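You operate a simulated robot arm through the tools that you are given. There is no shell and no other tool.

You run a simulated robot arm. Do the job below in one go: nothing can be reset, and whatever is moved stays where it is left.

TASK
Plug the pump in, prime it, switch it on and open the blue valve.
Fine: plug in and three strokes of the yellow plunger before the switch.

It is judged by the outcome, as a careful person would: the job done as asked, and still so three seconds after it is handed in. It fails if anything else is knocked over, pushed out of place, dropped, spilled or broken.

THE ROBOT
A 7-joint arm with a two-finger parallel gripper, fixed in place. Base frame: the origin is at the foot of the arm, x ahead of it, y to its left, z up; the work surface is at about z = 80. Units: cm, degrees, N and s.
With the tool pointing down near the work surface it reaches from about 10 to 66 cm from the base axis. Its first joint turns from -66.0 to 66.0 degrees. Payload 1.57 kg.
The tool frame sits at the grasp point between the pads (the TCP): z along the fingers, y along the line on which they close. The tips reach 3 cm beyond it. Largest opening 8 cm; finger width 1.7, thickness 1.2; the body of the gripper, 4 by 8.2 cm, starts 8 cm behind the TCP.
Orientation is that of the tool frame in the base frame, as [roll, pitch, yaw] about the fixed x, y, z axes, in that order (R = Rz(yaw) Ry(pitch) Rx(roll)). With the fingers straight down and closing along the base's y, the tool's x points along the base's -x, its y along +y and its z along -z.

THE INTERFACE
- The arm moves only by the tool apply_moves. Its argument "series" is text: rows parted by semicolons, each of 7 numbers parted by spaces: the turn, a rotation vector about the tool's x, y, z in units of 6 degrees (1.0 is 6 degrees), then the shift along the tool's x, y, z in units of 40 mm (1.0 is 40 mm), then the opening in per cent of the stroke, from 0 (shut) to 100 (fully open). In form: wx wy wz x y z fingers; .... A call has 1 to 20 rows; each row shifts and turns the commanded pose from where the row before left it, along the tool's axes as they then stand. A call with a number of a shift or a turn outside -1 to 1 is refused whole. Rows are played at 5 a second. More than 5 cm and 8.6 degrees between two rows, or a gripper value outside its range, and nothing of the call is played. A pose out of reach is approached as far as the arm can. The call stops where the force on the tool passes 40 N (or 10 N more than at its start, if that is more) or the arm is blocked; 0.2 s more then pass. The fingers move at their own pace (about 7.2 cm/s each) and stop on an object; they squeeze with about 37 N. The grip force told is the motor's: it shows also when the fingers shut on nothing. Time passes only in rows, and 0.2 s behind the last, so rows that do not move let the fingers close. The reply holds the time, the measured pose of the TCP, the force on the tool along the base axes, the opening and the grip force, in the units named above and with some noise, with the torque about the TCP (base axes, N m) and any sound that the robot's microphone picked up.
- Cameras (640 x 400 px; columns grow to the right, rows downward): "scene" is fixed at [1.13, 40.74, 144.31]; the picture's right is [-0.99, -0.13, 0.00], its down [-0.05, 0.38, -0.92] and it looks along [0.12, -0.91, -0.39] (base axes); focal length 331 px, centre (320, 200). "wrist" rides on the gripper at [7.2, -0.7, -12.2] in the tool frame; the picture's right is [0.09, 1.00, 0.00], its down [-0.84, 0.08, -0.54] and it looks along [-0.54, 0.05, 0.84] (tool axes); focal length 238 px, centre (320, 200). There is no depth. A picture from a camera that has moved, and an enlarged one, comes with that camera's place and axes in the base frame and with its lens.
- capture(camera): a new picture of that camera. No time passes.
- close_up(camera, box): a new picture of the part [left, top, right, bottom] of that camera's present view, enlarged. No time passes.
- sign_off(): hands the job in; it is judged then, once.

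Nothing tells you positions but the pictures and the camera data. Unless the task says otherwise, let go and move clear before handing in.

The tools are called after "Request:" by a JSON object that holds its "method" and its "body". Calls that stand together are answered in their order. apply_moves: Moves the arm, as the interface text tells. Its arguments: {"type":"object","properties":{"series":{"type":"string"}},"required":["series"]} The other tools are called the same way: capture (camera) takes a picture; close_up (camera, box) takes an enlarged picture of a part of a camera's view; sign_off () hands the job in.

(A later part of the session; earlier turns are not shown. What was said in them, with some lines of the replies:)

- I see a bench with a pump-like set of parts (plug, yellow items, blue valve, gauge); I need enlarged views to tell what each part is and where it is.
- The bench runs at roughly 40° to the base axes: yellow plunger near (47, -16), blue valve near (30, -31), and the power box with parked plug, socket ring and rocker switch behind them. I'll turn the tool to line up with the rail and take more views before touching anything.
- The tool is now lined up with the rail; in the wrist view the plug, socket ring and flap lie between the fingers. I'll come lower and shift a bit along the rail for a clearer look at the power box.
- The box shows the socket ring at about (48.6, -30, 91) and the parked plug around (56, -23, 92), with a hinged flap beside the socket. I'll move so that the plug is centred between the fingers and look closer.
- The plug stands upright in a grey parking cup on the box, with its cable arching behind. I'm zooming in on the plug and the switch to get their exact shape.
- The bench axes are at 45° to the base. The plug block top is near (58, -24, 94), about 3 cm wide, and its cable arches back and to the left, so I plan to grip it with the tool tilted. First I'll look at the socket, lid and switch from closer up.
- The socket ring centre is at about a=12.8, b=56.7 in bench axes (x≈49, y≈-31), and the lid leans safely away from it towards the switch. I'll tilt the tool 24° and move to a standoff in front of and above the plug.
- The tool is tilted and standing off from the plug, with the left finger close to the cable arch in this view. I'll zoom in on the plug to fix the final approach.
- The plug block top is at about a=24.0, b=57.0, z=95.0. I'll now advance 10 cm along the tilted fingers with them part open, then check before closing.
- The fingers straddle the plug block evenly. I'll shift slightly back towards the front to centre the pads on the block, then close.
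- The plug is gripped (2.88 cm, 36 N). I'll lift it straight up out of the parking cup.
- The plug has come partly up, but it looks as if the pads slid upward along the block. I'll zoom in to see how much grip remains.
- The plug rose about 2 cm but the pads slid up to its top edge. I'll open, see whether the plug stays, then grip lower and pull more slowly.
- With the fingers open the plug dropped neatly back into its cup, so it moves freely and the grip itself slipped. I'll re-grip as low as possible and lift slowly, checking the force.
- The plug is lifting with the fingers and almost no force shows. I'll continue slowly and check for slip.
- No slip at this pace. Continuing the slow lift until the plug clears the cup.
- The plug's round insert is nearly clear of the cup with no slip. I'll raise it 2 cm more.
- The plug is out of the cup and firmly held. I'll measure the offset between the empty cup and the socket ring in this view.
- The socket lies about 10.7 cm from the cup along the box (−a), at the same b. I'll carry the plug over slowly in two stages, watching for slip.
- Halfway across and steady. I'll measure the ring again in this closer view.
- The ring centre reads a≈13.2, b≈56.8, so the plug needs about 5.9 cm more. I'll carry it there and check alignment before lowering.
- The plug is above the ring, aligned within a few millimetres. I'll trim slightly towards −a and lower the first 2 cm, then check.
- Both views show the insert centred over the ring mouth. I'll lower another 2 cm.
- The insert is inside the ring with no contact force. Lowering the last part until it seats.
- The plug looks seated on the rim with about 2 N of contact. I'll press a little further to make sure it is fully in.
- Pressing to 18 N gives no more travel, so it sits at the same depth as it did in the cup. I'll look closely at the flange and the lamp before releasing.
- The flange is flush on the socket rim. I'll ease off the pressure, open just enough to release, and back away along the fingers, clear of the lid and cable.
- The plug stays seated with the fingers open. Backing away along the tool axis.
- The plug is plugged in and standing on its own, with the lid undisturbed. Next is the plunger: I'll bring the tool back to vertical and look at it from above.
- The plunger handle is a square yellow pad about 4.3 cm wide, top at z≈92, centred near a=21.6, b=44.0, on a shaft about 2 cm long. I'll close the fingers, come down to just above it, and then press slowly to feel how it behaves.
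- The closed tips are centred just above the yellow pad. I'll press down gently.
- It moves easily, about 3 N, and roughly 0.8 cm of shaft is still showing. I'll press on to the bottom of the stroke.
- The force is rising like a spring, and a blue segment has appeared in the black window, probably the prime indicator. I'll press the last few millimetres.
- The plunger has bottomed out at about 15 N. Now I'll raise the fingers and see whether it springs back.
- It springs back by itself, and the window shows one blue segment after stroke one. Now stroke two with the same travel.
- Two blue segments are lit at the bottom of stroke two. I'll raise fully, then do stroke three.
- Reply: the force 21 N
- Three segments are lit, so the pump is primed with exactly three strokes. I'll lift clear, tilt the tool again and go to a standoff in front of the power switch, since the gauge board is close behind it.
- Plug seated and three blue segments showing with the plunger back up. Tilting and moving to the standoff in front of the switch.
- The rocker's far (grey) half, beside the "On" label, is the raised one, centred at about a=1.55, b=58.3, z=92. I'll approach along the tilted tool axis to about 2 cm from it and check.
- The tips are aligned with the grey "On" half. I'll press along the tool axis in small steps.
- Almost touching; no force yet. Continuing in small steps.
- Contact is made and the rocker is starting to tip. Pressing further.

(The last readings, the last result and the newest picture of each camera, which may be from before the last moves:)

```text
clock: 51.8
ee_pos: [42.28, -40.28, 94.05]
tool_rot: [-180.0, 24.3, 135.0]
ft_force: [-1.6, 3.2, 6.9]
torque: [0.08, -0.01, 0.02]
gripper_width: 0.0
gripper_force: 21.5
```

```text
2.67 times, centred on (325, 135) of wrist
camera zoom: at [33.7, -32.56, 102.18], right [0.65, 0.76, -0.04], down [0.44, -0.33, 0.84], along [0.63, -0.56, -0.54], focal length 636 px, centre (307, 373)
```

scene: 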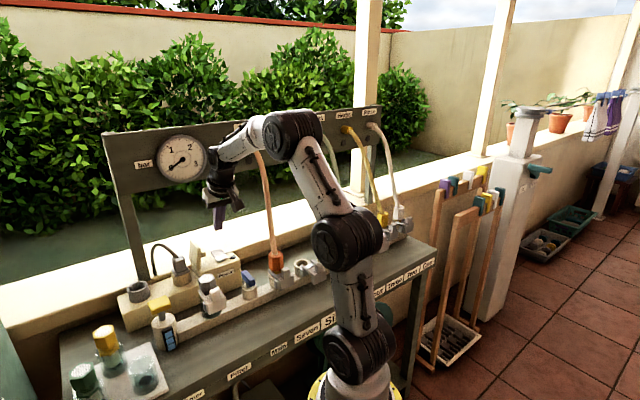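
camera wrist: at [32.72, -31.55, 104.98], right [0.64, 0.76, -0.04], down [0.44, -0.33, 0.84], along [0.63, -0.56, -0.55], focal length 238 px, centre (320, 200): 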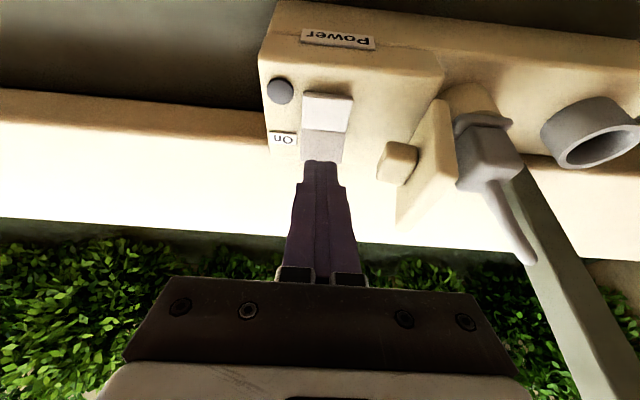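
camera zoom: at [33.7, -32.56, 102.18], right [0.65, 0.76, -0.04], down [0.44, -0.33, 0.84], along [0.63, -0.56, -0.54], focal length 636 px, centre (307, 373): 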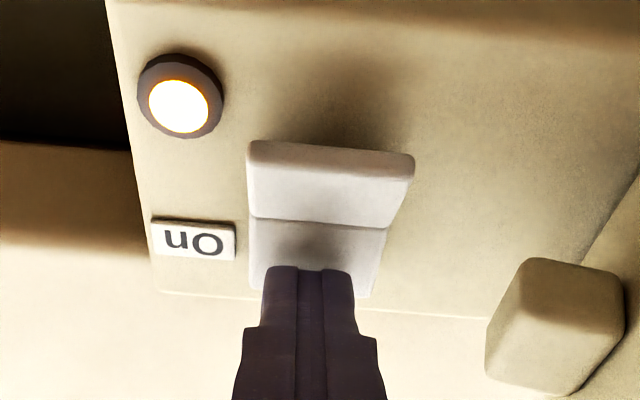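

The switch has flipped and the power lamp is lit. I'll back off and check that it stays on.

Request:
{"method": "apply_moves", "body": {"series": "0 0 0 0 0 -0.1 0;0 0 0 0 0 -0.3 0;0 0 0 0 0 -0.6 0;0 0 0 0 0 -0.7 0;0 0 0 0 0 -0.9 0;0 0 0 0 0 0 0"}}

Request:
{"method": "close_up", "body": {"camera": "scene", "box": [180, 210, 290, 320]}}

Request:
{"method": "capture", "body": {"camera": "scene"}}

Request:
{"method": "capture", "body": {"camera": "wrist"}}

```text
clock: 53.2
ee_pos: [39.13, -37.09, 103.17]
tool_rot: [179.9, 24.0, 135.1]
ft_force: [0.2, 0.0, -0.5]
torque: [-0.01, 0.01, -0.02]
gripper_width: 0.0
gripper_force: 21.7
```

```text
3.64 times, centred on (235, 265) of scene
camera zoom: at [1.13, 40.74, 144.31], right [-0.99, -0.13, 0.0], down [-0.05, 0.38, -0.92], along [0.12, -0.91, -0.39], focal length 1203 px, centre (629, -36)
```

zoom: 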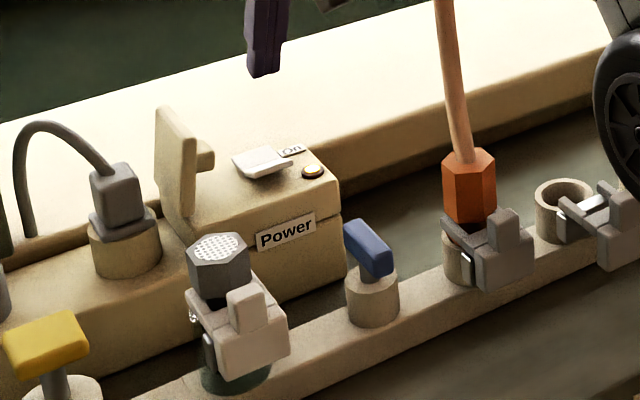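

```text
taken
```

scene: 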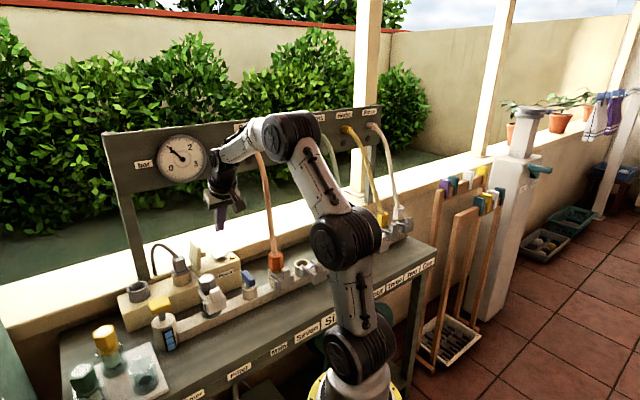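

```text
taken
camera wrist: at [30.48, -29.38, 111.48], right [0.64, 0.76, -0.04], down [0.44, -0.33, 0.84], along [0.63, -0.56, -0.55], focal length 238 px, centre (320, 200)
```

wrist: 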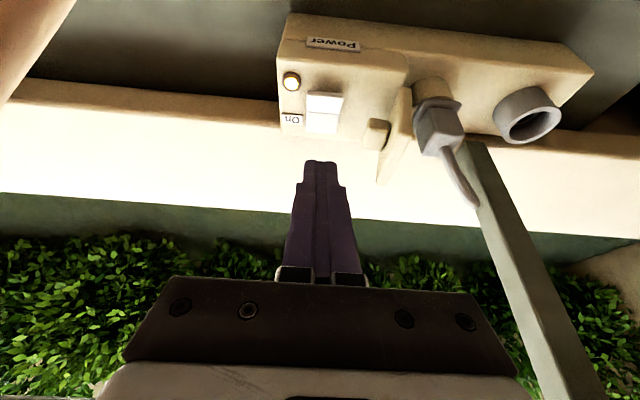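

The gauge needle has risen and the lamp stays lit, so the pump runs. Before touching the blue "Main" valve I'll look at it and at the downstream ports up close.

Request:
{"method": "close_up", "body": {"camera": "scene", "box": [230, 250, 290, 310]}}

Request:
{"method": "close_up", "body": {"camera": "scene", "box": [260, 200, 440, 310]}}

Request:
{"method": "close_up", "body": {"camera": "scene", "box": [100, 110, 400, 260]}}

Request:
{"method": "close_up", "body": {"camera": "scene", "box": [130, 130, 230, 190]}}

```text
6.67 times, centred on (260, 280) of scene
camera zoom: at [1.13, 40.74, 144.31], right [-0.99, -0.13, 0.0], down [-0.05, 0.38, -0.92], along [0.12, -0.91, -0.39], focal length 2205 px, centre (720, -333)
```

zoom: 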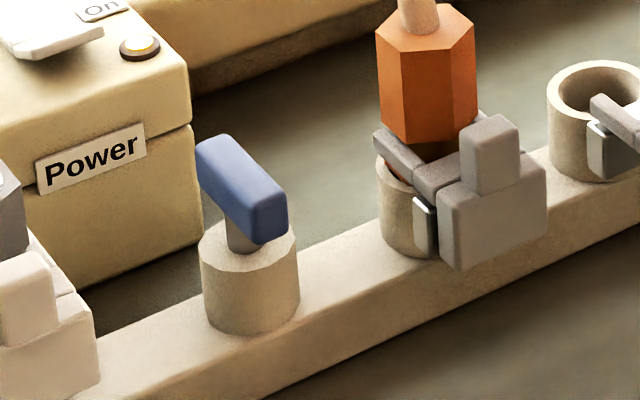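

```text
3.56 times, centred on (350, 255) of scene
camera zoom: at [1.13, 40.74, 144.31], right [-0.99, -0.13, 0.0], down [-0.05, 0.38, -0.92], along [0.12, -0.91, -0.39], focal length 1176 px, centre (213, 4)
```

zoom: 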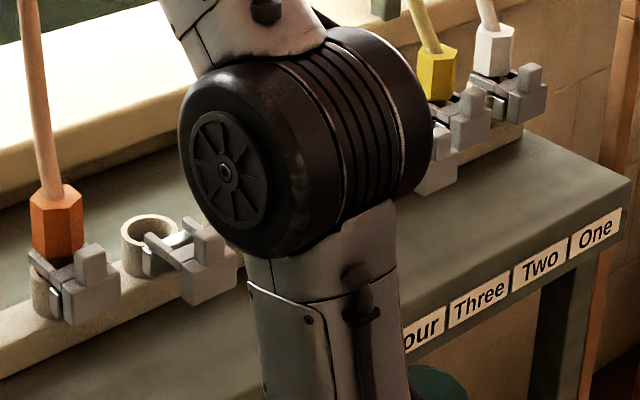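

```text
2.13 times, centred on (250, 185) of scene
camera zoom: at [1.13, 40.74, 144.31], right [-0.99, -0.13, 0.0], down [-0.05, 0.38, -0.92], along [0.12, -0.91, -0.39], focal length 706 px, centre (469, 232)
```

zoom: 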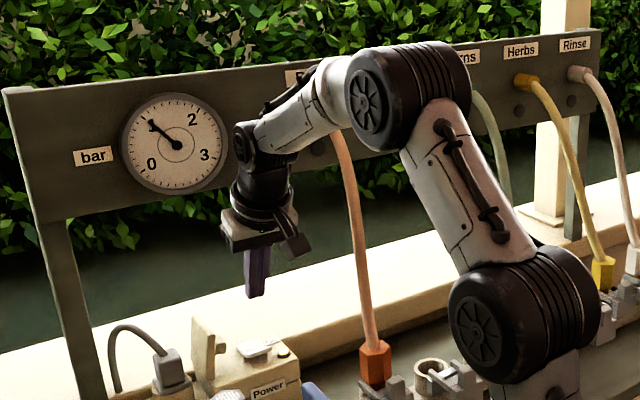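

```text
6.40 times, centred on (180, 160) of scene
camera zoom: at [1.13, 40.74, 144.31], right [-0.99, -0.13, 0.0], down [-0.05, 0.38, -0.92], along [0.12, -0.91, -0.39], focal length 2117 px, centre (1216, 456)
```

zoom: 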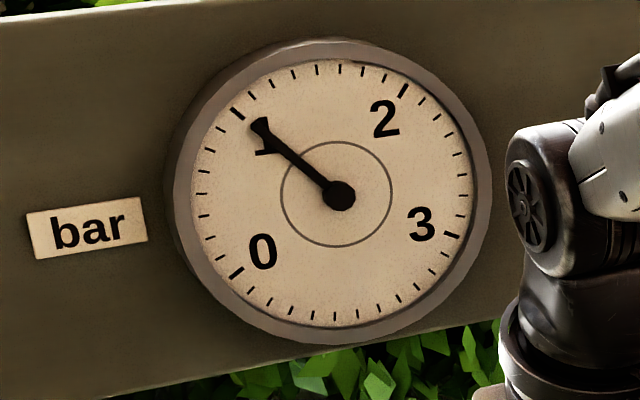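

The pressure reads about 1 bar. The blue handle stands across the rail (closed), centred near a=-0.6, b=43.5, z≈90.5; the orange hose is about 9 cm to its left. I'll return to vertical, move above it and take a closer look at handle and ports.

Request:
{"method": "apply_moves", "body": {"series": "0 1 0 0 0 0 60;0 1 0 0 0 0 60;0 1 0 0 0 0 60;0 1 0 0 0 0 60;0 0 0 0.867 -0.17 0.08 60;0 0 0 0.867 -0.17 0.08 60;0 0 0 0.867 -0.17 0.08 60;0 0 0 0 0 0 60"}}

Request:
{"method": "capture", "body": {"camera": "wrist"}}

Request:
{"method": "close_up", "body": {"camera": "wrist", "box": [240, 60, 400, 220]}}

Request:
{"method": "close_up", "body": {"camera": "wrist", "box": [0, 40, 240, 240]}}

Request:
{"method": "capture", "body": {"camera": "scene"}}

```text
clock: 55.0
ee_pos: [30.53, -31.21, 102.25]
tool_rot: [180.0, 0.1, 135.0]
ft_force: [0.1, -0.4, -0.4]
torque: [-0.01, 0.0, 0.0]
gripper_width: 4.79
gripper_force: 0.1
```

```text
taken
camera wrist: at [24.97, -26.63, 114.52], right [0.64, 0.77, 0.0], down [0.65, -0.54, 0.54], along [0.42, -0.35, -0.84], focal length 238 px, centre (320, 200)
```

wrist: 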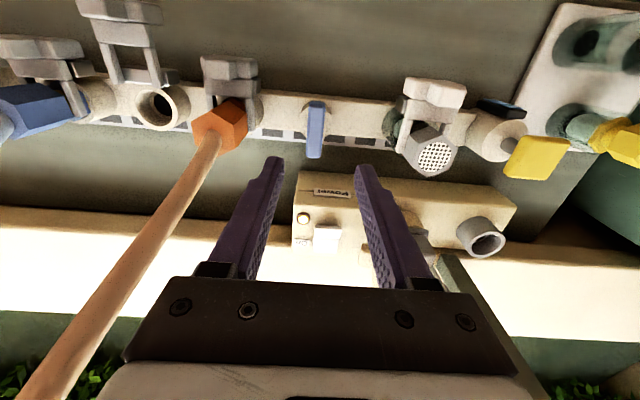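

```text
2.50 times, centred on (320, 140) of wrist
camera zoom: at [24.97, -26.63, 114.52], right [0.64, 0.77, 0.0], down [0.65, -0.54, 0.54], along [0.42, -0.35, -0.84], focal length 596 px, centre (320, 350)
```

zoom: 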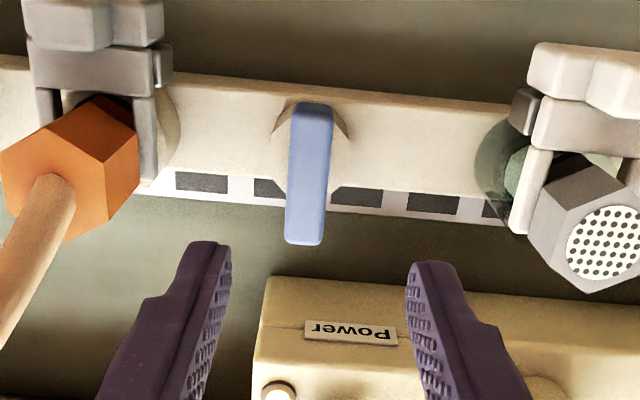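

```text
2.00 times, centred on (120, 140) of wrist
camera zoom: at [24.97, -26.63, 114.52], right [0.64, 0.77, 0.0], down [0.65, -0.54, 0.54], along [0.42, -0.35, -0.84], focal length 477 px, centre (720, 320)
```

zoom: 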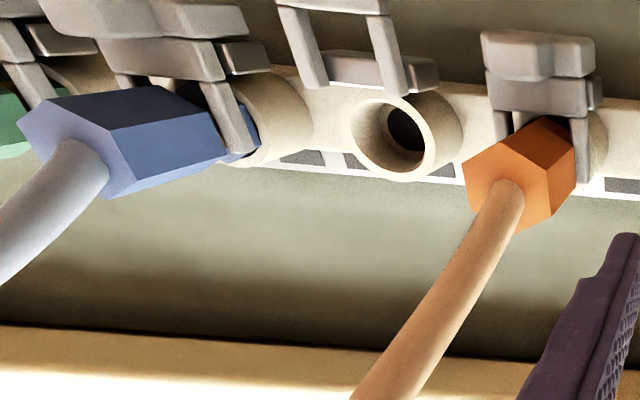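

```text
taken
```

scene: 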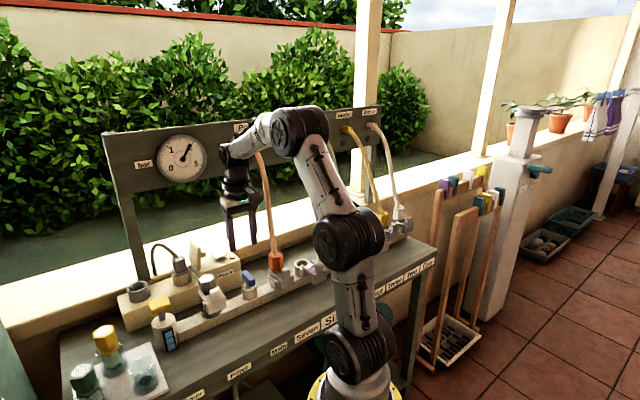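

The gauge is still climbing (about 2 bar), so the valve should be opened without delay. The handle is a bar along b centred at a≈-0.95; I'll correct by 0.5 cm and descend with the fingers straddling it.

Request:
{"method": "apply_moves", "body": {"series": "0 0 0 0.04 -0.12 0.6 60;0 0 0 0 0 0.7 60;0 0 0 0 0 0.7 60;0 0 0 0 0 0.55 60;0 0 0 0 0 0 60"}}

Request:
{"method": "close_up", "body": {"camera": "wrist", "box": [240, 80, 400, 240]}}

Request:
{"method": "close_up", "body": {"camera": "scene", "box": [210, 230, 300, 320]}}

Request:
{"method": "close_up", "body": {"camera": "scene", "box": [130, 120, 230, 200]}}

```text
clock: 56.2
ee_pos: [29.99, -31.58, 91.99]
tool_rot: [-179.9, 0.1, 135.0]
ft_force: [-0.1, 0.3, -0.6]
torque: [0.02, 0.0, 0.03]
gripper_width: 4.78
gripper_force: 0.1
```

```text
2.50 times, centred on (320, 160) of wrist
camera zoom: at [24.52, -26.98, 104.33], right [0.64, 0.77, 0.0], down [0.65, -0.54, 0.54], along [0.42, -0.35, -0.84], focal length 596 px, centre (320, 300)
```

zoom: 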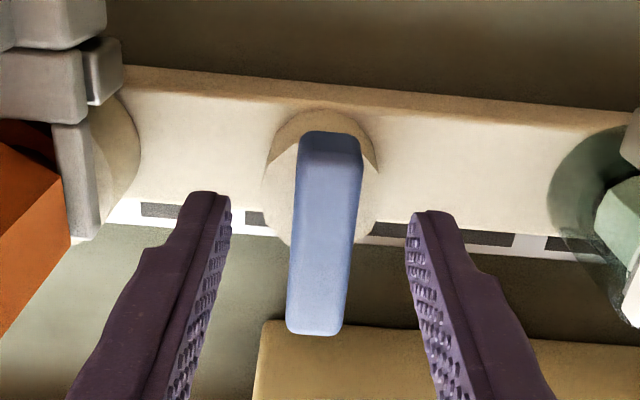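

```text
4.44 times, centred on (255, 275) of scene
camera zoom: at [1.13, 40.74, 144.31], right [-0.99, -0.13, 0.0], down [-0.05, 0.38, -0.92], along [0.12, -0.91, -0.39], focal length 1470 px, centre (609, -133)
```

zoom: 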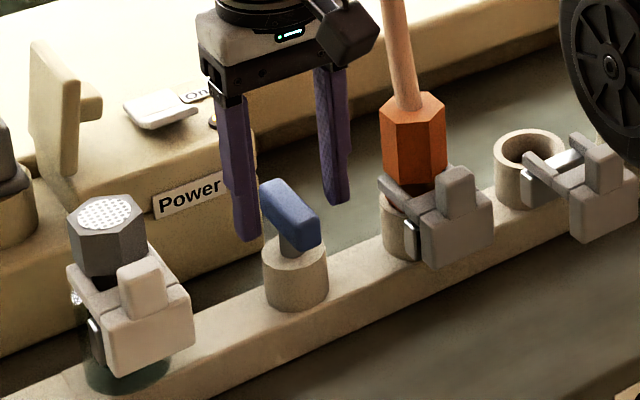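

```text
5.00 times, centred on (180, 160) of scene
camera zoom: at [1.13, 40.74, 144.31], right [-0.99, -0.13, 0.0], down [-0.05, 0.38, -0.92], along [0.12, -0.91, -0.39], focal length 1654 px, centre (1020, 400)
```

zoom: 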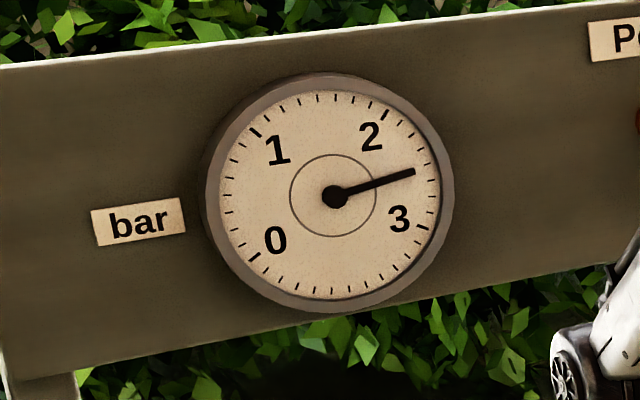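

The fingers straddle the blue handle evenly, and the gauge reads about 2.5 bar. I'll close on it and try a small counter-clockwise turn, watching the torque.

Request:
{"method": "apply_moves", "body": {"series": "0 0 0 0 0 0.03 0;0 0 0 0 0 0 0;0 0 0 0 0 0 0;0 0 -0.7 0 0 0 0;0 0 -0.7 0 0 0 0"}}

Request:
{"method": "close_up", "body": {"camera": "wrist", "box": [240, 80, 400, 240]}}

Request:
{"method": "close_up", "body": {"camera": "scene", "box": [210, 230, 300, 320]}}

```text
clock: 57.4
ee_pos: [30.06, -31.58, 92.07]
tool_rot: [180.0, 0.1, 143.5]
ft_force: [9.8, 3.5, 2.1]
torque: [0.7, 0.51, 0.04]
gripper_width: 1.68
gripper_force: 31.7
```

```text
2.50 times, centred on (320, 160) of wrist
camera zoom: at [23.92, -27.83, 104.3], right [0.52, 0.85, 0.0], down [0.72, -0.44, 0.54], along [0.46, -0.28, -0.84], focal length 596 px, centre (320, 300)
```

zoom: 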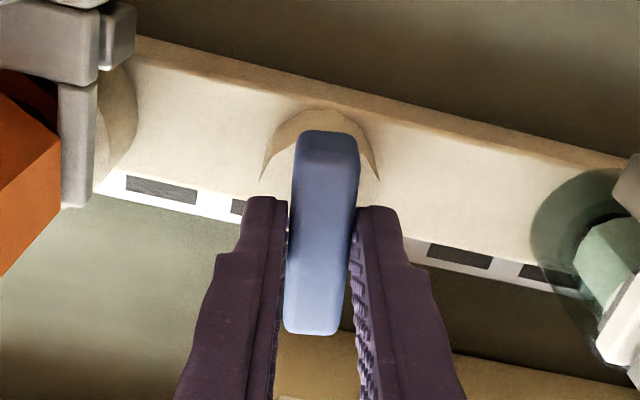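

```text
4.44 times, centred on (255, 275) of scene
camera zoom: at [1.16, 40.75, 144.3], right [-0.99, -0.13, 0.0], down [-0.05, 0.38, -0.92], along [0.12, -0.91, -0.39], focal length 1470 px, centre (609, -133)
```

zoom: 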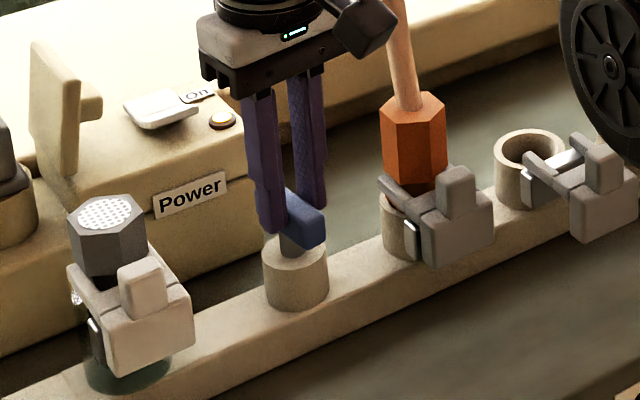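

The handle turned freely 8.5° counter-clockwise with no twist resistance. A full gripped quarter turn would swing the wrist camera into the orange hose, so I'll turn about 54° in grip and push the rest.

Request:
{"method": "apply_moves", "body": {"series": "0 0 -0.95 0 0.04 0 0;0 0 -0.95 0 0.015 0 0;0 0 -0.95 0 0.015 0 0;0 0 -0.95 0 0.015 0 0"}}

Request:
{"method": "capture", "body": {"camera": "wrist"}}

Request:
{"method": "close_up", "body": {"camera": "scene", "box": [210, 210, 310, 320]}}

Request:
{"method": "close_up", "body": {"camera": "scene", "box": [130, 120, 230, 200]}}

```text
clock: 58.6
ee_pos: [30.03, -31.76, 92.05]
tool_rot: [-179.4, 0.1, 166.3]
ft_force: [-3.5, -5.5, -2.0]
torque: [0.18, -0.04, -0.02]
gripper_width: 1.71
gripper_force: 32.1
stopped in row 4: the force on the tool passed its limit at 41 N (the readings are from after the stop); the commanded pose is now the measured one
```

```text
taken
camera wrist: at [22.91, -30.51, 104.3], right [0.15, 0.99, -0.01], down [0.83, -0.12, 0.54], along [0.54, -0.09, -0.84], focal length 238 px, centre (320, 200)
```

wrist: 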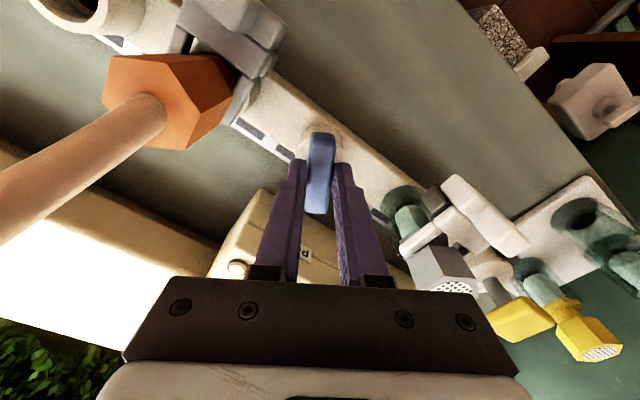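

```text
3.64 times, centred on (260, 265) of scene
camera zoom: at [1.12, 40.72, 144.31], right [-0.99, -0.13, 0.0], down [-0.05, 0.38, -0.92], along [0.12, -0.91, -0.39], focal length 1203 px, centre (538, -36)
```

zoom: 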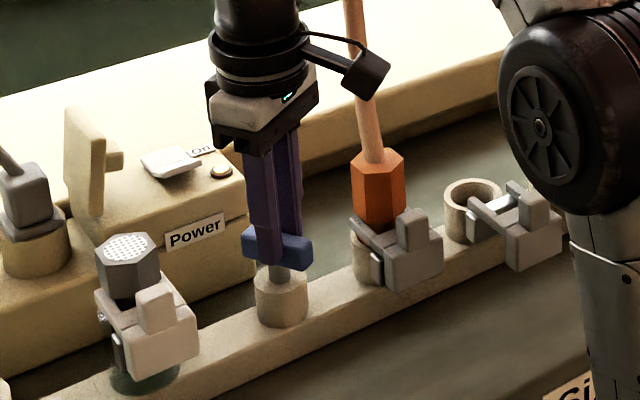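

```text
5.00 times, centred on (180, 160) of scene
camera zoom: at [1.12, 40.72, 144.31], right [-0.99, -0.13, 0.0], down [-0.05, 0.38, -0.92], along [0.12, -0.91, -0.39], focal length 1654 px, centre (1020, 400)
```

zoom: 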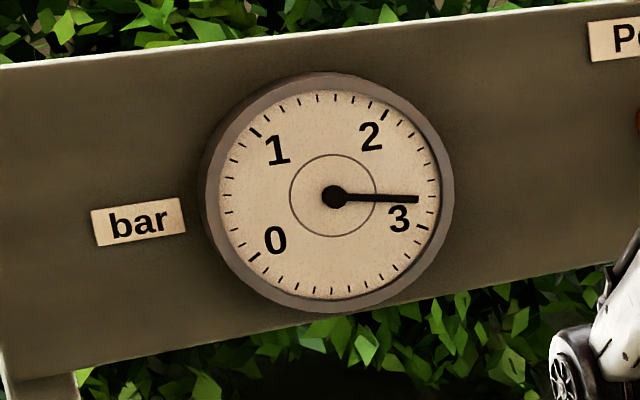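

The handle is now 31° round; the stop was side force from my pivot correction being too large. I'll continue turning about the tool centre without the shift, in smaller steps.

Request:
{"method": "apply_moves", "body": {"series": "0 0 -0.7 0 -0.01 0 0;0 0 -0.7 0 -0.01 0 0;0 0 -0.7 0 0 0 0"}}

Request:
{"method": "close_up", "body": {"camera": "scene", "box": [210, 210, 310, 320]}}

Request:
{"method": "close_up", "body": {"camera": "wrist", "box": [220, 80, 420, 260]}}

```text
clock: 59.4
ee_pos: [30.0, -31.83, 92.08]
tool_rot: [-179.5, 0.0, 179.0]
ft_force: [-5.1, -14.4, -7.3]
torque: [0.08, -0.78, -0.05]
gripper_width: 1.68
gripper_force: 31.9
```

```text
3.64 times, centred on (260, 265) of scene
camera zoom: at [1.13, 40.69, 144.32], right [-0.99, -0.13, 0.0], down [-0.05, 0.38, -0.92], along [0.12, -0.91, -0.39], focal length 1203 px, centre (538, -36)
```

zoom: 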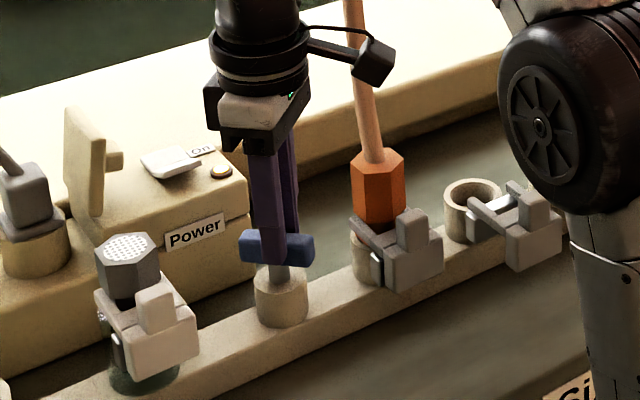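

```text
2.22 times, centred on (320, 170) of wrist
camera zoom: at [22.83, -32.19, 104.31], right [-0.07, 1.0, -0.01], down [0.84, 0.07, 0.54], along [0.54, 0.03, -0.84], focal length 530 px, centre (320, 267)
```

zoom: 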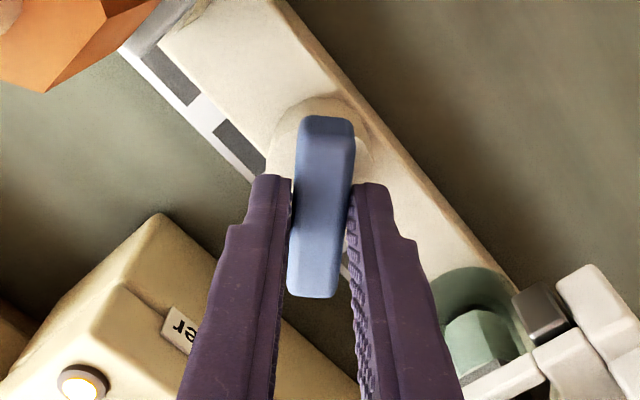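

Now at 44° and turning well; the side force says to ease the centre the other way. Continuing to about 62°, still clear of the hose.

Request:
{"method": "apply_moves", "body": {"series": "0 0 0 0 -0.04 0 0;0 0 -0.8 0 -0.02 0 0;0 0 -0.8 0 -0.02 0 0;0 0 -0.8 0 -0.02 0 0"}}

Request:
{"method": "close_up", "body": {"camera": "scene", "box": [210, 190, 310, 320]}}

Request:
{"method": "capture", "body": {"camera": "wrist"}}

Request:
{"method": "close_up", "body": {"camera": "scene", "box": [130, 120, 230, 200]}}

```text
clock: 60.4
ee_pos: [29.99, -31.84, 92.01]
tool_rot: [-179.6, -0.3, -166.6]
ft_force: [-2.2, 12.8, 4.7]
torque: [0.74, -0.85, 0.01]
gripper_width: 1.66
gripper_force: 32.0
```

```text
3.08 times, centred on (260, 255) of scene
camera zoom: at [1.12, 40.78, 144.3], right [-0.99, -0.13, 0.0], down [-0.05, 0.38, -0.92], along [0.12, -0.92, -0.39], focal length 1018 px, centre (505, 31)
```

zoom: 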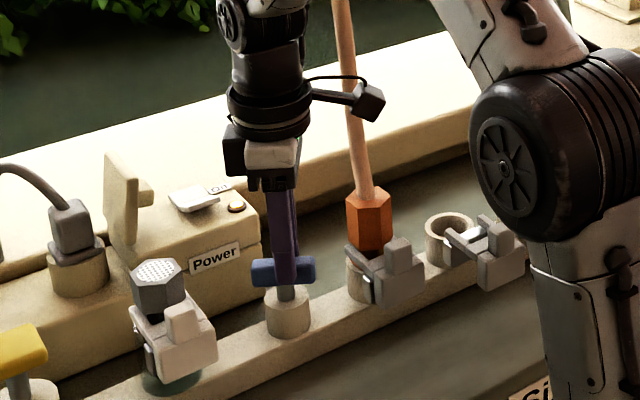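

```text
taken
camera wrist: at [23.23, -34.15, 104.33], right [-0.32, 0.95, 0.0], down [0.8, 0.27, 0.54], along [0.51, 0.17, -0.84], focal length 238 px, centre (320, 200)
```

wrist: 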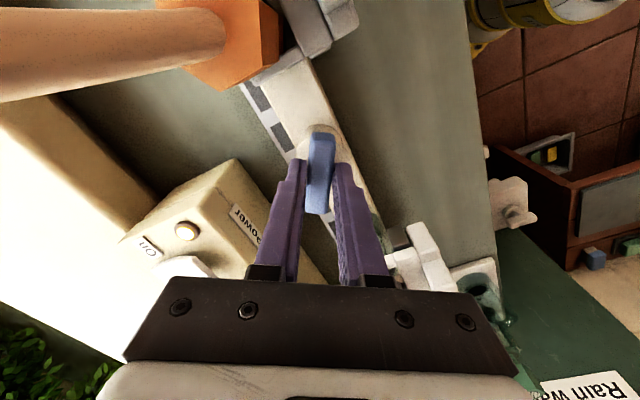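

```text
5.00 times, centred on (180, 160) of scene
camera zoom: at [1.12, 40.78, 144.3], right [-0.99, -0.13, 0.0], down [-0.05, 0.38, -0.92], along [0.12, -0.92, -0.39], focal length 1654 px, centre (1020, 400)
```

zoom: 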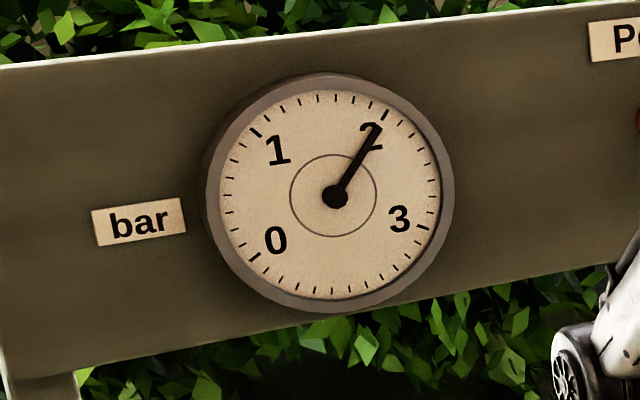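

The gauge has dropped to 2 bar, so water is flowing. I'm at 58°; I'll release, rise straight up, and turn the tool back away from the hose before pushing the last 30°.

Request:
{"method": "apply_moves", "body": {"series": "0 0 0 0 0 0 45;0 0 0 0 0 0 45;0 0 0 0 0 -0.35 45;0 0 0 0 0 -0.5 45;0 0 0 0 0 -0.65 45;0 0 0.973 0 0 0 45;0 0 0.973 0 0 0 45;0 0 0.973 0 0 0 45;0 0 0.973 0 0 0 45;0 0 0.973 0 0 0 45;0 0 0.973 0 0 0 0;0 0 0.973 0 0 0 0;0 0 0.973 0 0 0 0;0 0 0.973 0 0 0 0;0 0 0.973 0 0 0 0;0 0 0 0 0 0 0"}}

Request:
{"method": "capture", "body": {"camera": "wrist"}}

Request:
{"method": "close_up", "body": {"camera": "wrist", "box": [240, 60, 400, 220]}}

Request:
{"method": "close_up", "body": {"camera": "scene", "box": [210, 210, 310, 320]}}

Request:
{"method": "close_up", "body": {"camera": "scene", "box": [130, 120, 230, 200]}}

```text
clock: 63.8
ee_pos: [30.08, -32.02, 98.08]
tool_rot: [-179.7, 0.5, 134.7]
ft_force: [-0.2, 0.4, -0.5]
torque: [-0.01, 0.03, 0.0]
gripper_width: 0.01
gripper_force: 21.7
```

```text
taken
camera wrist: at [24.51, -27.3, 110.3], right [0.64, 0.77, -0.01], down [0.64, -0.53, 0.55], along [0.42, -0.36, -0.84], focal length 238 px, centre (320, 200)
```

wrist: 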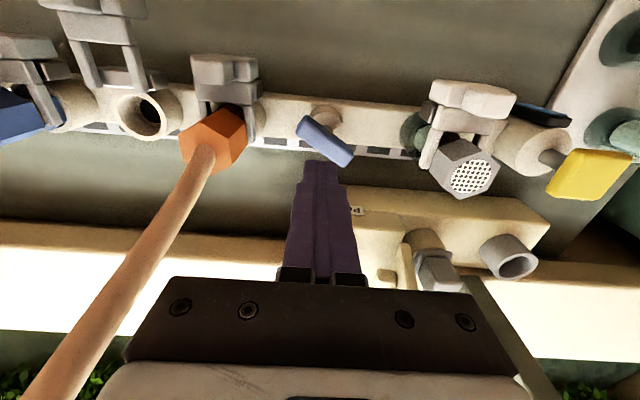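

```text
2.50 times, centred on (320, 140) of wrist
camera zoom: at [24.51, -27.3, 110.3], right [0.64, 0.77, -0.01], down [0.64, -0.53, 0.55], along [0.42, -0.36, -0.84], focal length 596 px, centre (320, 350)
```

zoom: 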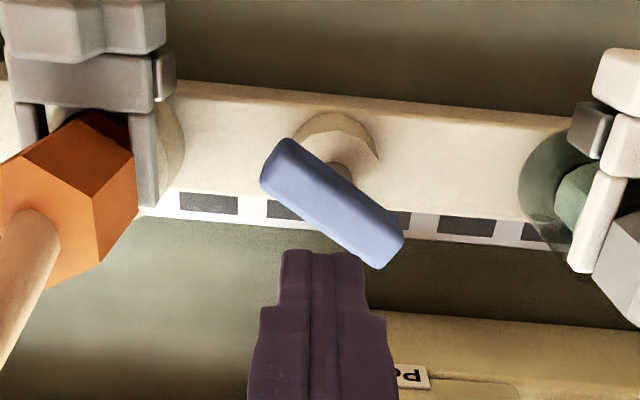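

```text
3.64 times, centred on (260, 265) of scene
camera zoom: at [1.13, 40.74, 144.31], right [-0.99, -0.13, 0.0], down [-0.05, 0.38, -0.92], along [0.12, -0.91, -0.39], focal length 1203 px, centre (538, -36)
```

zoom: 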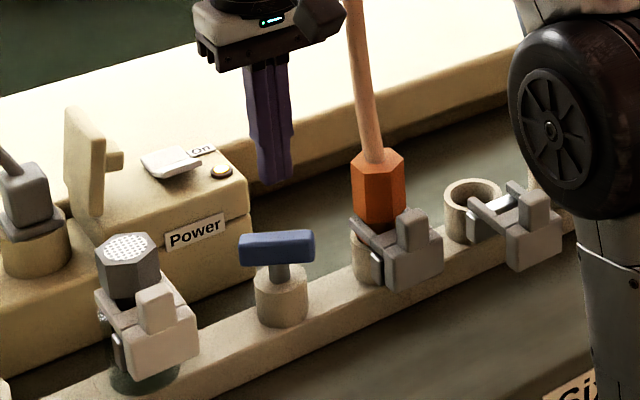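

```text
5.00 times, centred on (180, 160) of scene
camera zoom: at [1.13, 40.74, 144.31], right [-0.99, -0.13, 0.0], down [-0.05, 0.38, -0.92], along [0.12, -0.91, -0.39], focal length 1654 px, centre (1020, 400)
```

zoom: 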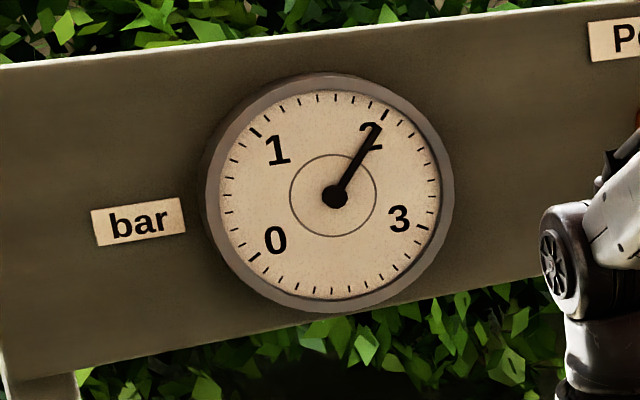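

Pressure is steady at 2 bar and the handle stands at about 58°. I'll lower the closed fingers behind the handle's far end, ready to push it round towards the front.

Request:
{"method": "apply_moves", "body": {"series": "0 0 0 -0.49 0.21 0 0;0 0 0 -0.49 0.21 0 0;0 0 0 0 0 0.5 0;0 0 0 0 0 0.5 0;0 0 0 0 0 0.47 0;0 0 0 0 0 0 0"}}

Request:
{"method": "close_up", "body": {"camera": "wrist", "box": [240, 60, 400, 220]}}

Request:
{"method": "close_up", "body": {"camera": "scene", "box": [210, 210, 310, 320]}}

```text
clock: 65.2
ee_pos: [34.0, -33.62, 92.25]
tool_rot: [-179.7, 0.4, 134.9]
ft_force: [1.0, -0.6, -0.2]
torque: [0.01, 0.0, 0.02]
gripper_width: 0.0
gripper_force: 21.3
```

```text
2.50 times, centred on (320, 140) of wrist
camera zoom: at [28.43, -28.85, 104.45], right [0.64, 0.77, -0.01], down [0.65, -0.53, 0.55], along [0.42, -0.35, -0.84], focal length 596 px, centre (320, 350)
```

zoom: 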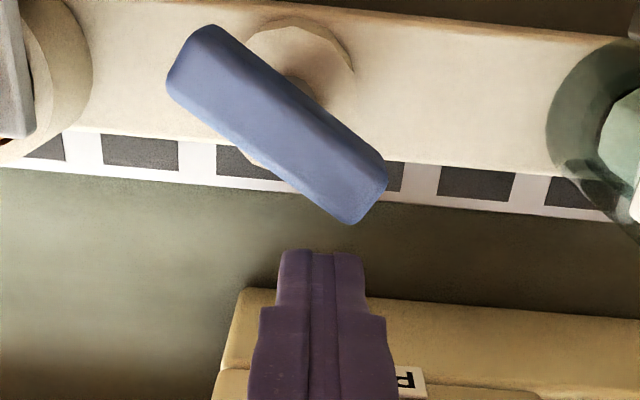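

```text
3.64 times, centred on (260, 265) of scene
camera zoom: at [1.13, 40.74, 144.31], right [-0.99, -0.13, 0.0], down [-0.05, 0.38, -0.92], along [0.12, -0.91, -0.39], focal length 1203 px, centre (538, -36)
```

zoom: 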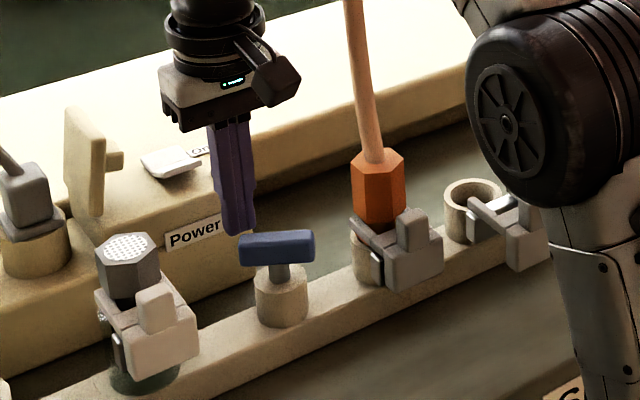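

The fingers are behind the far end of the handle. Pushing it towards the front in small steps.

Request:
{"method": "apply_moves", "body": {"series": "0 0 0 0.1 0 0 0;0 0 0 0.1 0 0 0;0 0 0 0.1 0 0 0;0 0 0 0.1 0 0 0;0 0 0 0.1 0 0 0;0 0 0 0.08 0 0 0"}}

Request:
{"method": "close_up", "body": {"camera": "wrist", "box": [240, 60, 400, 220]}}

Request:
{"method": "close_up", "body": {"camera": "scene", "box": [210, 210, 310, 320]}}

```text
clock: 66.6
ee_pos: [32.51, -32.22, 92.23]
tool_rot: [-179.6, 0.6, 134.8]
ft_force: [5.7, -5.4, -3.0]
torque: [-0.16, -0.16, -0.02]
gripper_width: 0.03
gripper_force: 21.3
```

```text
2.50 times, centred on (320, 140) of wrist
camera zoom: at [26.9, -27.39, 104.43], right [0.64, 0.77, -0.01], down [0.65, -0.53, 0.55], along [0.42, -0.36, -0.84], focal length 596 px, centre (320, 350)
```

zoom: 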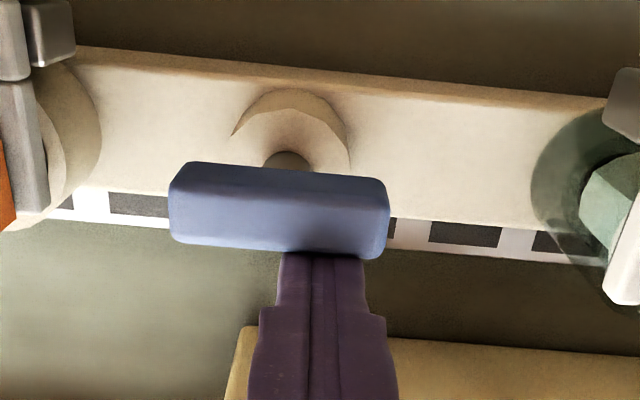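

```text
3.64 times, centred on (260, 265) of scene
camera zoom: at [1.15, 40.72, 144.31], right [-0.99, -0.13, 0.0], down [-0.05, 0.38, -0.92], along [0.12, -0.91, -0.39], focal length 1203 px, centre (538, -36)
```

zoom: 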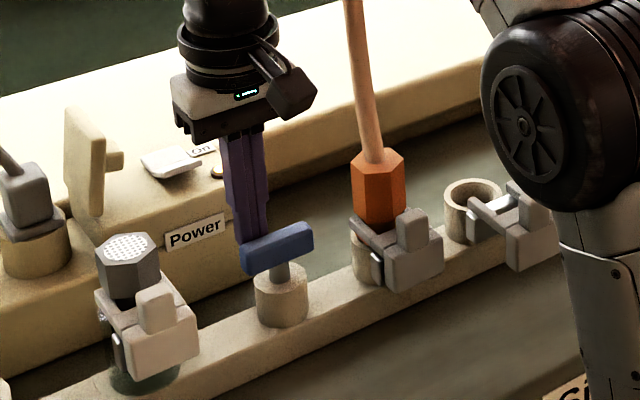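

The handle now lies parallel to the rail, with about 8 N of resistance. I'll nudge slightly more to make sure it is at its stop.

Request:
{"method": "apply_moves", "body": {"series": "0 0 0 0.04 0 0 0;0 0 0 0.03 0 0 0;0 0 0 0 0 0 0"}}

Request:
{"method": "close_up", "body": {"camera": "wrist", "box": [240, 60, 400, 220]}}

Request:
{"method": "close_up", "body": {"camera": "scene", "box": [130, 120, 230, 200]}}

```text
clock: 67.4
ee_pos: [32.49, -31.97, 92.47]
tool_rot: [-179.6, 1.0, 134.9]
ft_force: [16.4, -17.6, -6.5]
torque: [-0.42, -0.35, 0.04]
gripper_width: 0.0
gripper_force: 21.5
```

```text
2.50 times, centred on (320, 140) of wrist
camera zoom: at [26.81, -27.29, 104.46], right [0.64, 0.77, -0.01], down [0.64, -0.53, 0.56], along [0.42, -0.36, -0.83], focal length 596 px, centre (320, 350)
```

zoom: 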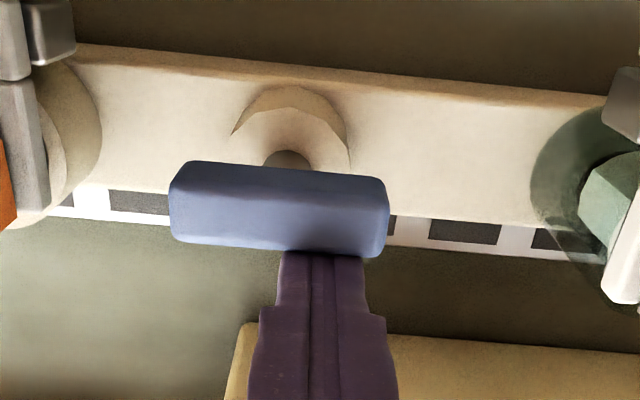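

```text
5.00 times, centred on (180, 160) of scene
camera zoom: at [1.18, 40.68, 144.32], right [-0.99, -0.13, 0.0], down [-0.05, 0.38, -0.92], along [0.12, -0.91, -0.39], focal length 1654 px, centre (1020, 400)
```

zoom: 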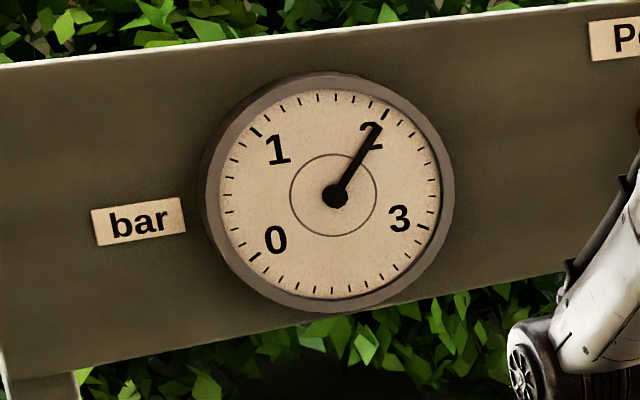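

It is firmly against its stop, fully open, with 2 bar on the gauge. Backing off and rising clear.

Request:
{"method": "apply_moves", "body": {"series": "0 0 0 -0.1 0 0 0;0 0 0 -0.2 0 0 0;0 0 0 -0.2 0 0 0;0 0 0 0 0 -0.4 0;0 0 0 0 0 -0.7 0;0 0 0 0 0 -0.8 0;0 0 0 0 0 -0.8 0;0 0 0 0.5 0 -0.6 0;0 0 0 0.6 0 -0.6 0;0 0 0 0.6 0 -0.4 0;0 0 0 0 0 0 0"}}

Request:
{"method": "capture", "body": {"camera": "scene"}}

Request:
{"method": "capture", "body": {"camera": "wrist"}}

Request:
{"method": "close_up", "body": {"camera": "scene", "box": [60, 220, 300, 380]}}

Request:
{"method": "close_up", "body": {"camera": "scene", "box": [210, 230, 310, 320]}}

```text
clock: 69.8
ee_pos: [28.65, -28.27, 109.39]
tool_rot: [-179.6, 0.3, 134.8]
ft_force: [0.5, 0.1, 0.0]
torque: [0.01, -0.01, 0.05]
gripper_width: 0.0
gripper_force: 21.6
```

```text
taken
```

scene: 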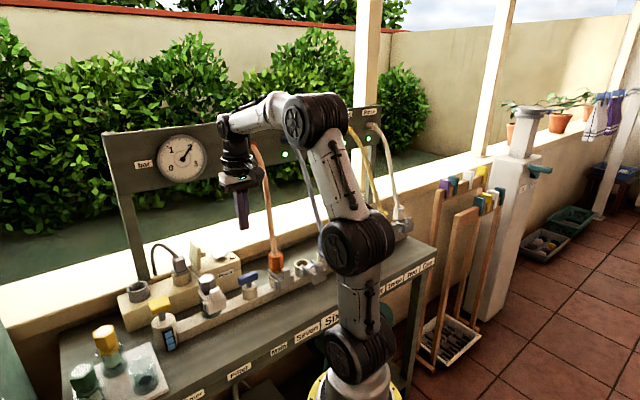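

```text
taken
camera wrist: at [23.18, -23.51, 121.55], right [0.64, 0.77, -0.01], down [0.65, -0.53, 0.55], along [0.42, -0.35, -0.84], focal length 238 px, centre (320, 200)
```

wrist: 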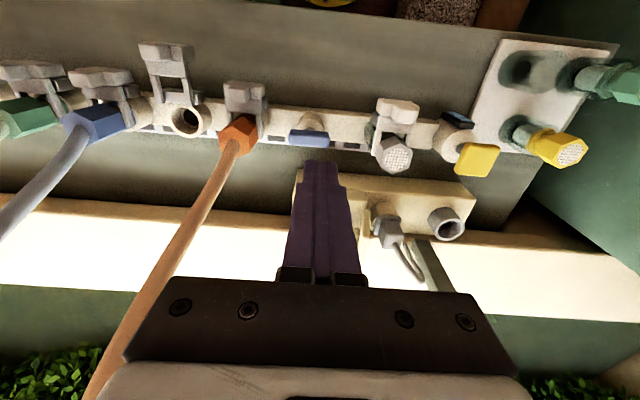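

```text
2.50 times, centred on (180, 300) of scene
camera zoom: at [1.13, 40.74, 144.31], right [-0.99, -0.13, 0.0], down [-0.05, 0.38, -0.92], along [0.12, -0.91, -0.39], focal length 827 px, centre (670, -50)
```

zoom: 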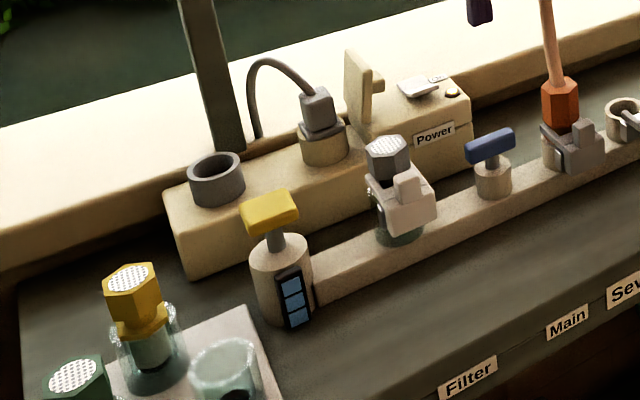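

```text
4.44 times, centred on (260, 275) of scene
camera zoom: at [1.13, 40.74, 144.31], right [-0.99, -0.13, 0.0], down [-0.05, 0.38, -0.92], along [0.12, -0.91, -0.39], focal length 1470 px, centre (587, -133)
```

zoom: 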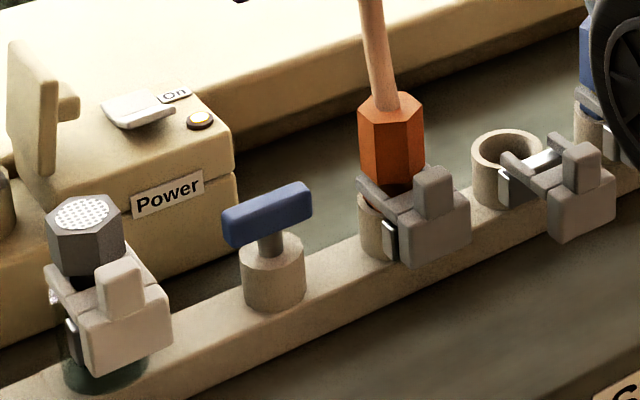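

The handle is along the rail, the lamp lit, all three prime segments blue and the plug seated; green lights have come on along the board. One last close look at the board and gauge.

Request:
{"method": "close_up", "body": {"camera": "scene", "box": [100, 90, 420, 250]}}

Request:
{"method": "close_up", "body": {"camera": "scene", "box": [250, 190, 450, 310]}}

Request:
{"method": "close_up", "body": {"camera": "wrist", "box": [0, 20, 260, 200]}}

```text
2.00 times, centred on (260, 170) of scene
camera zoom: at [1.13, 40.74, 144.31], right [-0.99, -0.13, 0.0], down [-0.05, 0.38, -0.92], along [0.12, -0.91, -0.39], focal length 662 px, centre (440, 260)
```

zoom: 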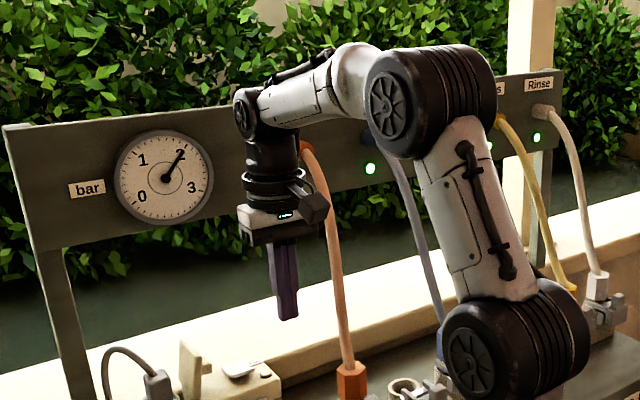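

```text
3.20 times, centred on (350, 250) of scene
camera zoom: at [1.13, 40.74, 144.31], right [-0.99, -0.13, 0.0], down [-0.05, 0.38, -0.92], along [0.12, -0.91, -0.39], focal length 1058 px, centre (224, 40)
```

zoom: 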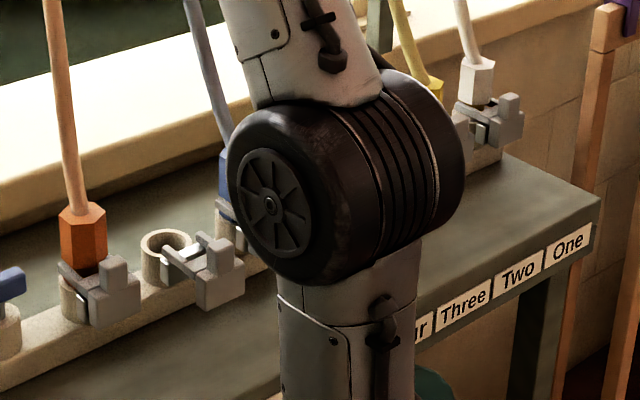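

```text
2.22 times, centred on (130, 110) of wrist
camera zoom: at [23.18, -23.51, 121.55], right [0.64, 0.77, -0.01], down [0.65, -0.53, 0.55], along [0.42, -0.35, -0.84], focal length 530 px, centre (742, 400)
```

zoom: 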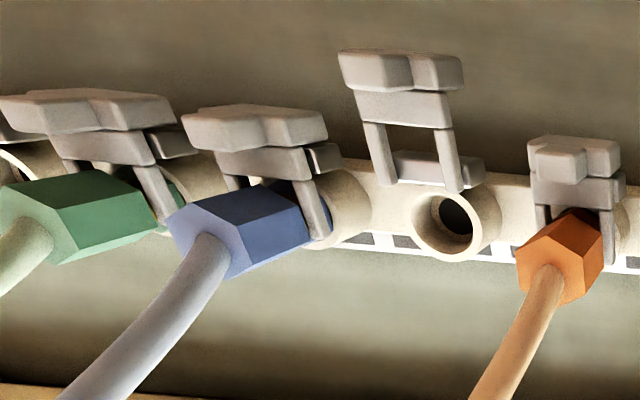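

The plug is seated and three plunger strokes are registered. The power lamp is lit, the blue valve is fully open along the rail, and the gauge is steady at 2 bar. The outlet lamps I can see are green, nothing has spilled or been knocked, and the arm is clear, so I'm handing in.

Request:
{"method": "sign_off", "body": {}}

```text
The job is handed in.
```

The pump is plugged in, primed, switched on and running, and the blue main valve is fully open. I've handed the job in, but no verdict came back.

- **Plug:** it sits flush in the socket. My first grip slipped and the plug dropped back into its parking cup. The second grip held.
- **Priming:** I gave the yellow plunger exactly three strokes before the switch, and all three blue segments in its window are lit.
- **Switch:** it stayed on and the power lamp is lit. Pressure climbed to nearly 3 bar while the valve was still shut, then settled at a steady 2 bar once it opened.
- **Blue valve:** it turned counter-clockwise and is against its stop, in line with the rail. I turned it about 58° in the gripper and pushed the rest, so the wrist camera would not hit the orange hose. One turn stopped when the side force reached 41 N, and I eased off before continuing.

The outlet lamps I could see are green. Port six has no hose connected. I saw no water coming from it or anywhere else, and nothing looked moved or knocked. The arm is clear of the bench.
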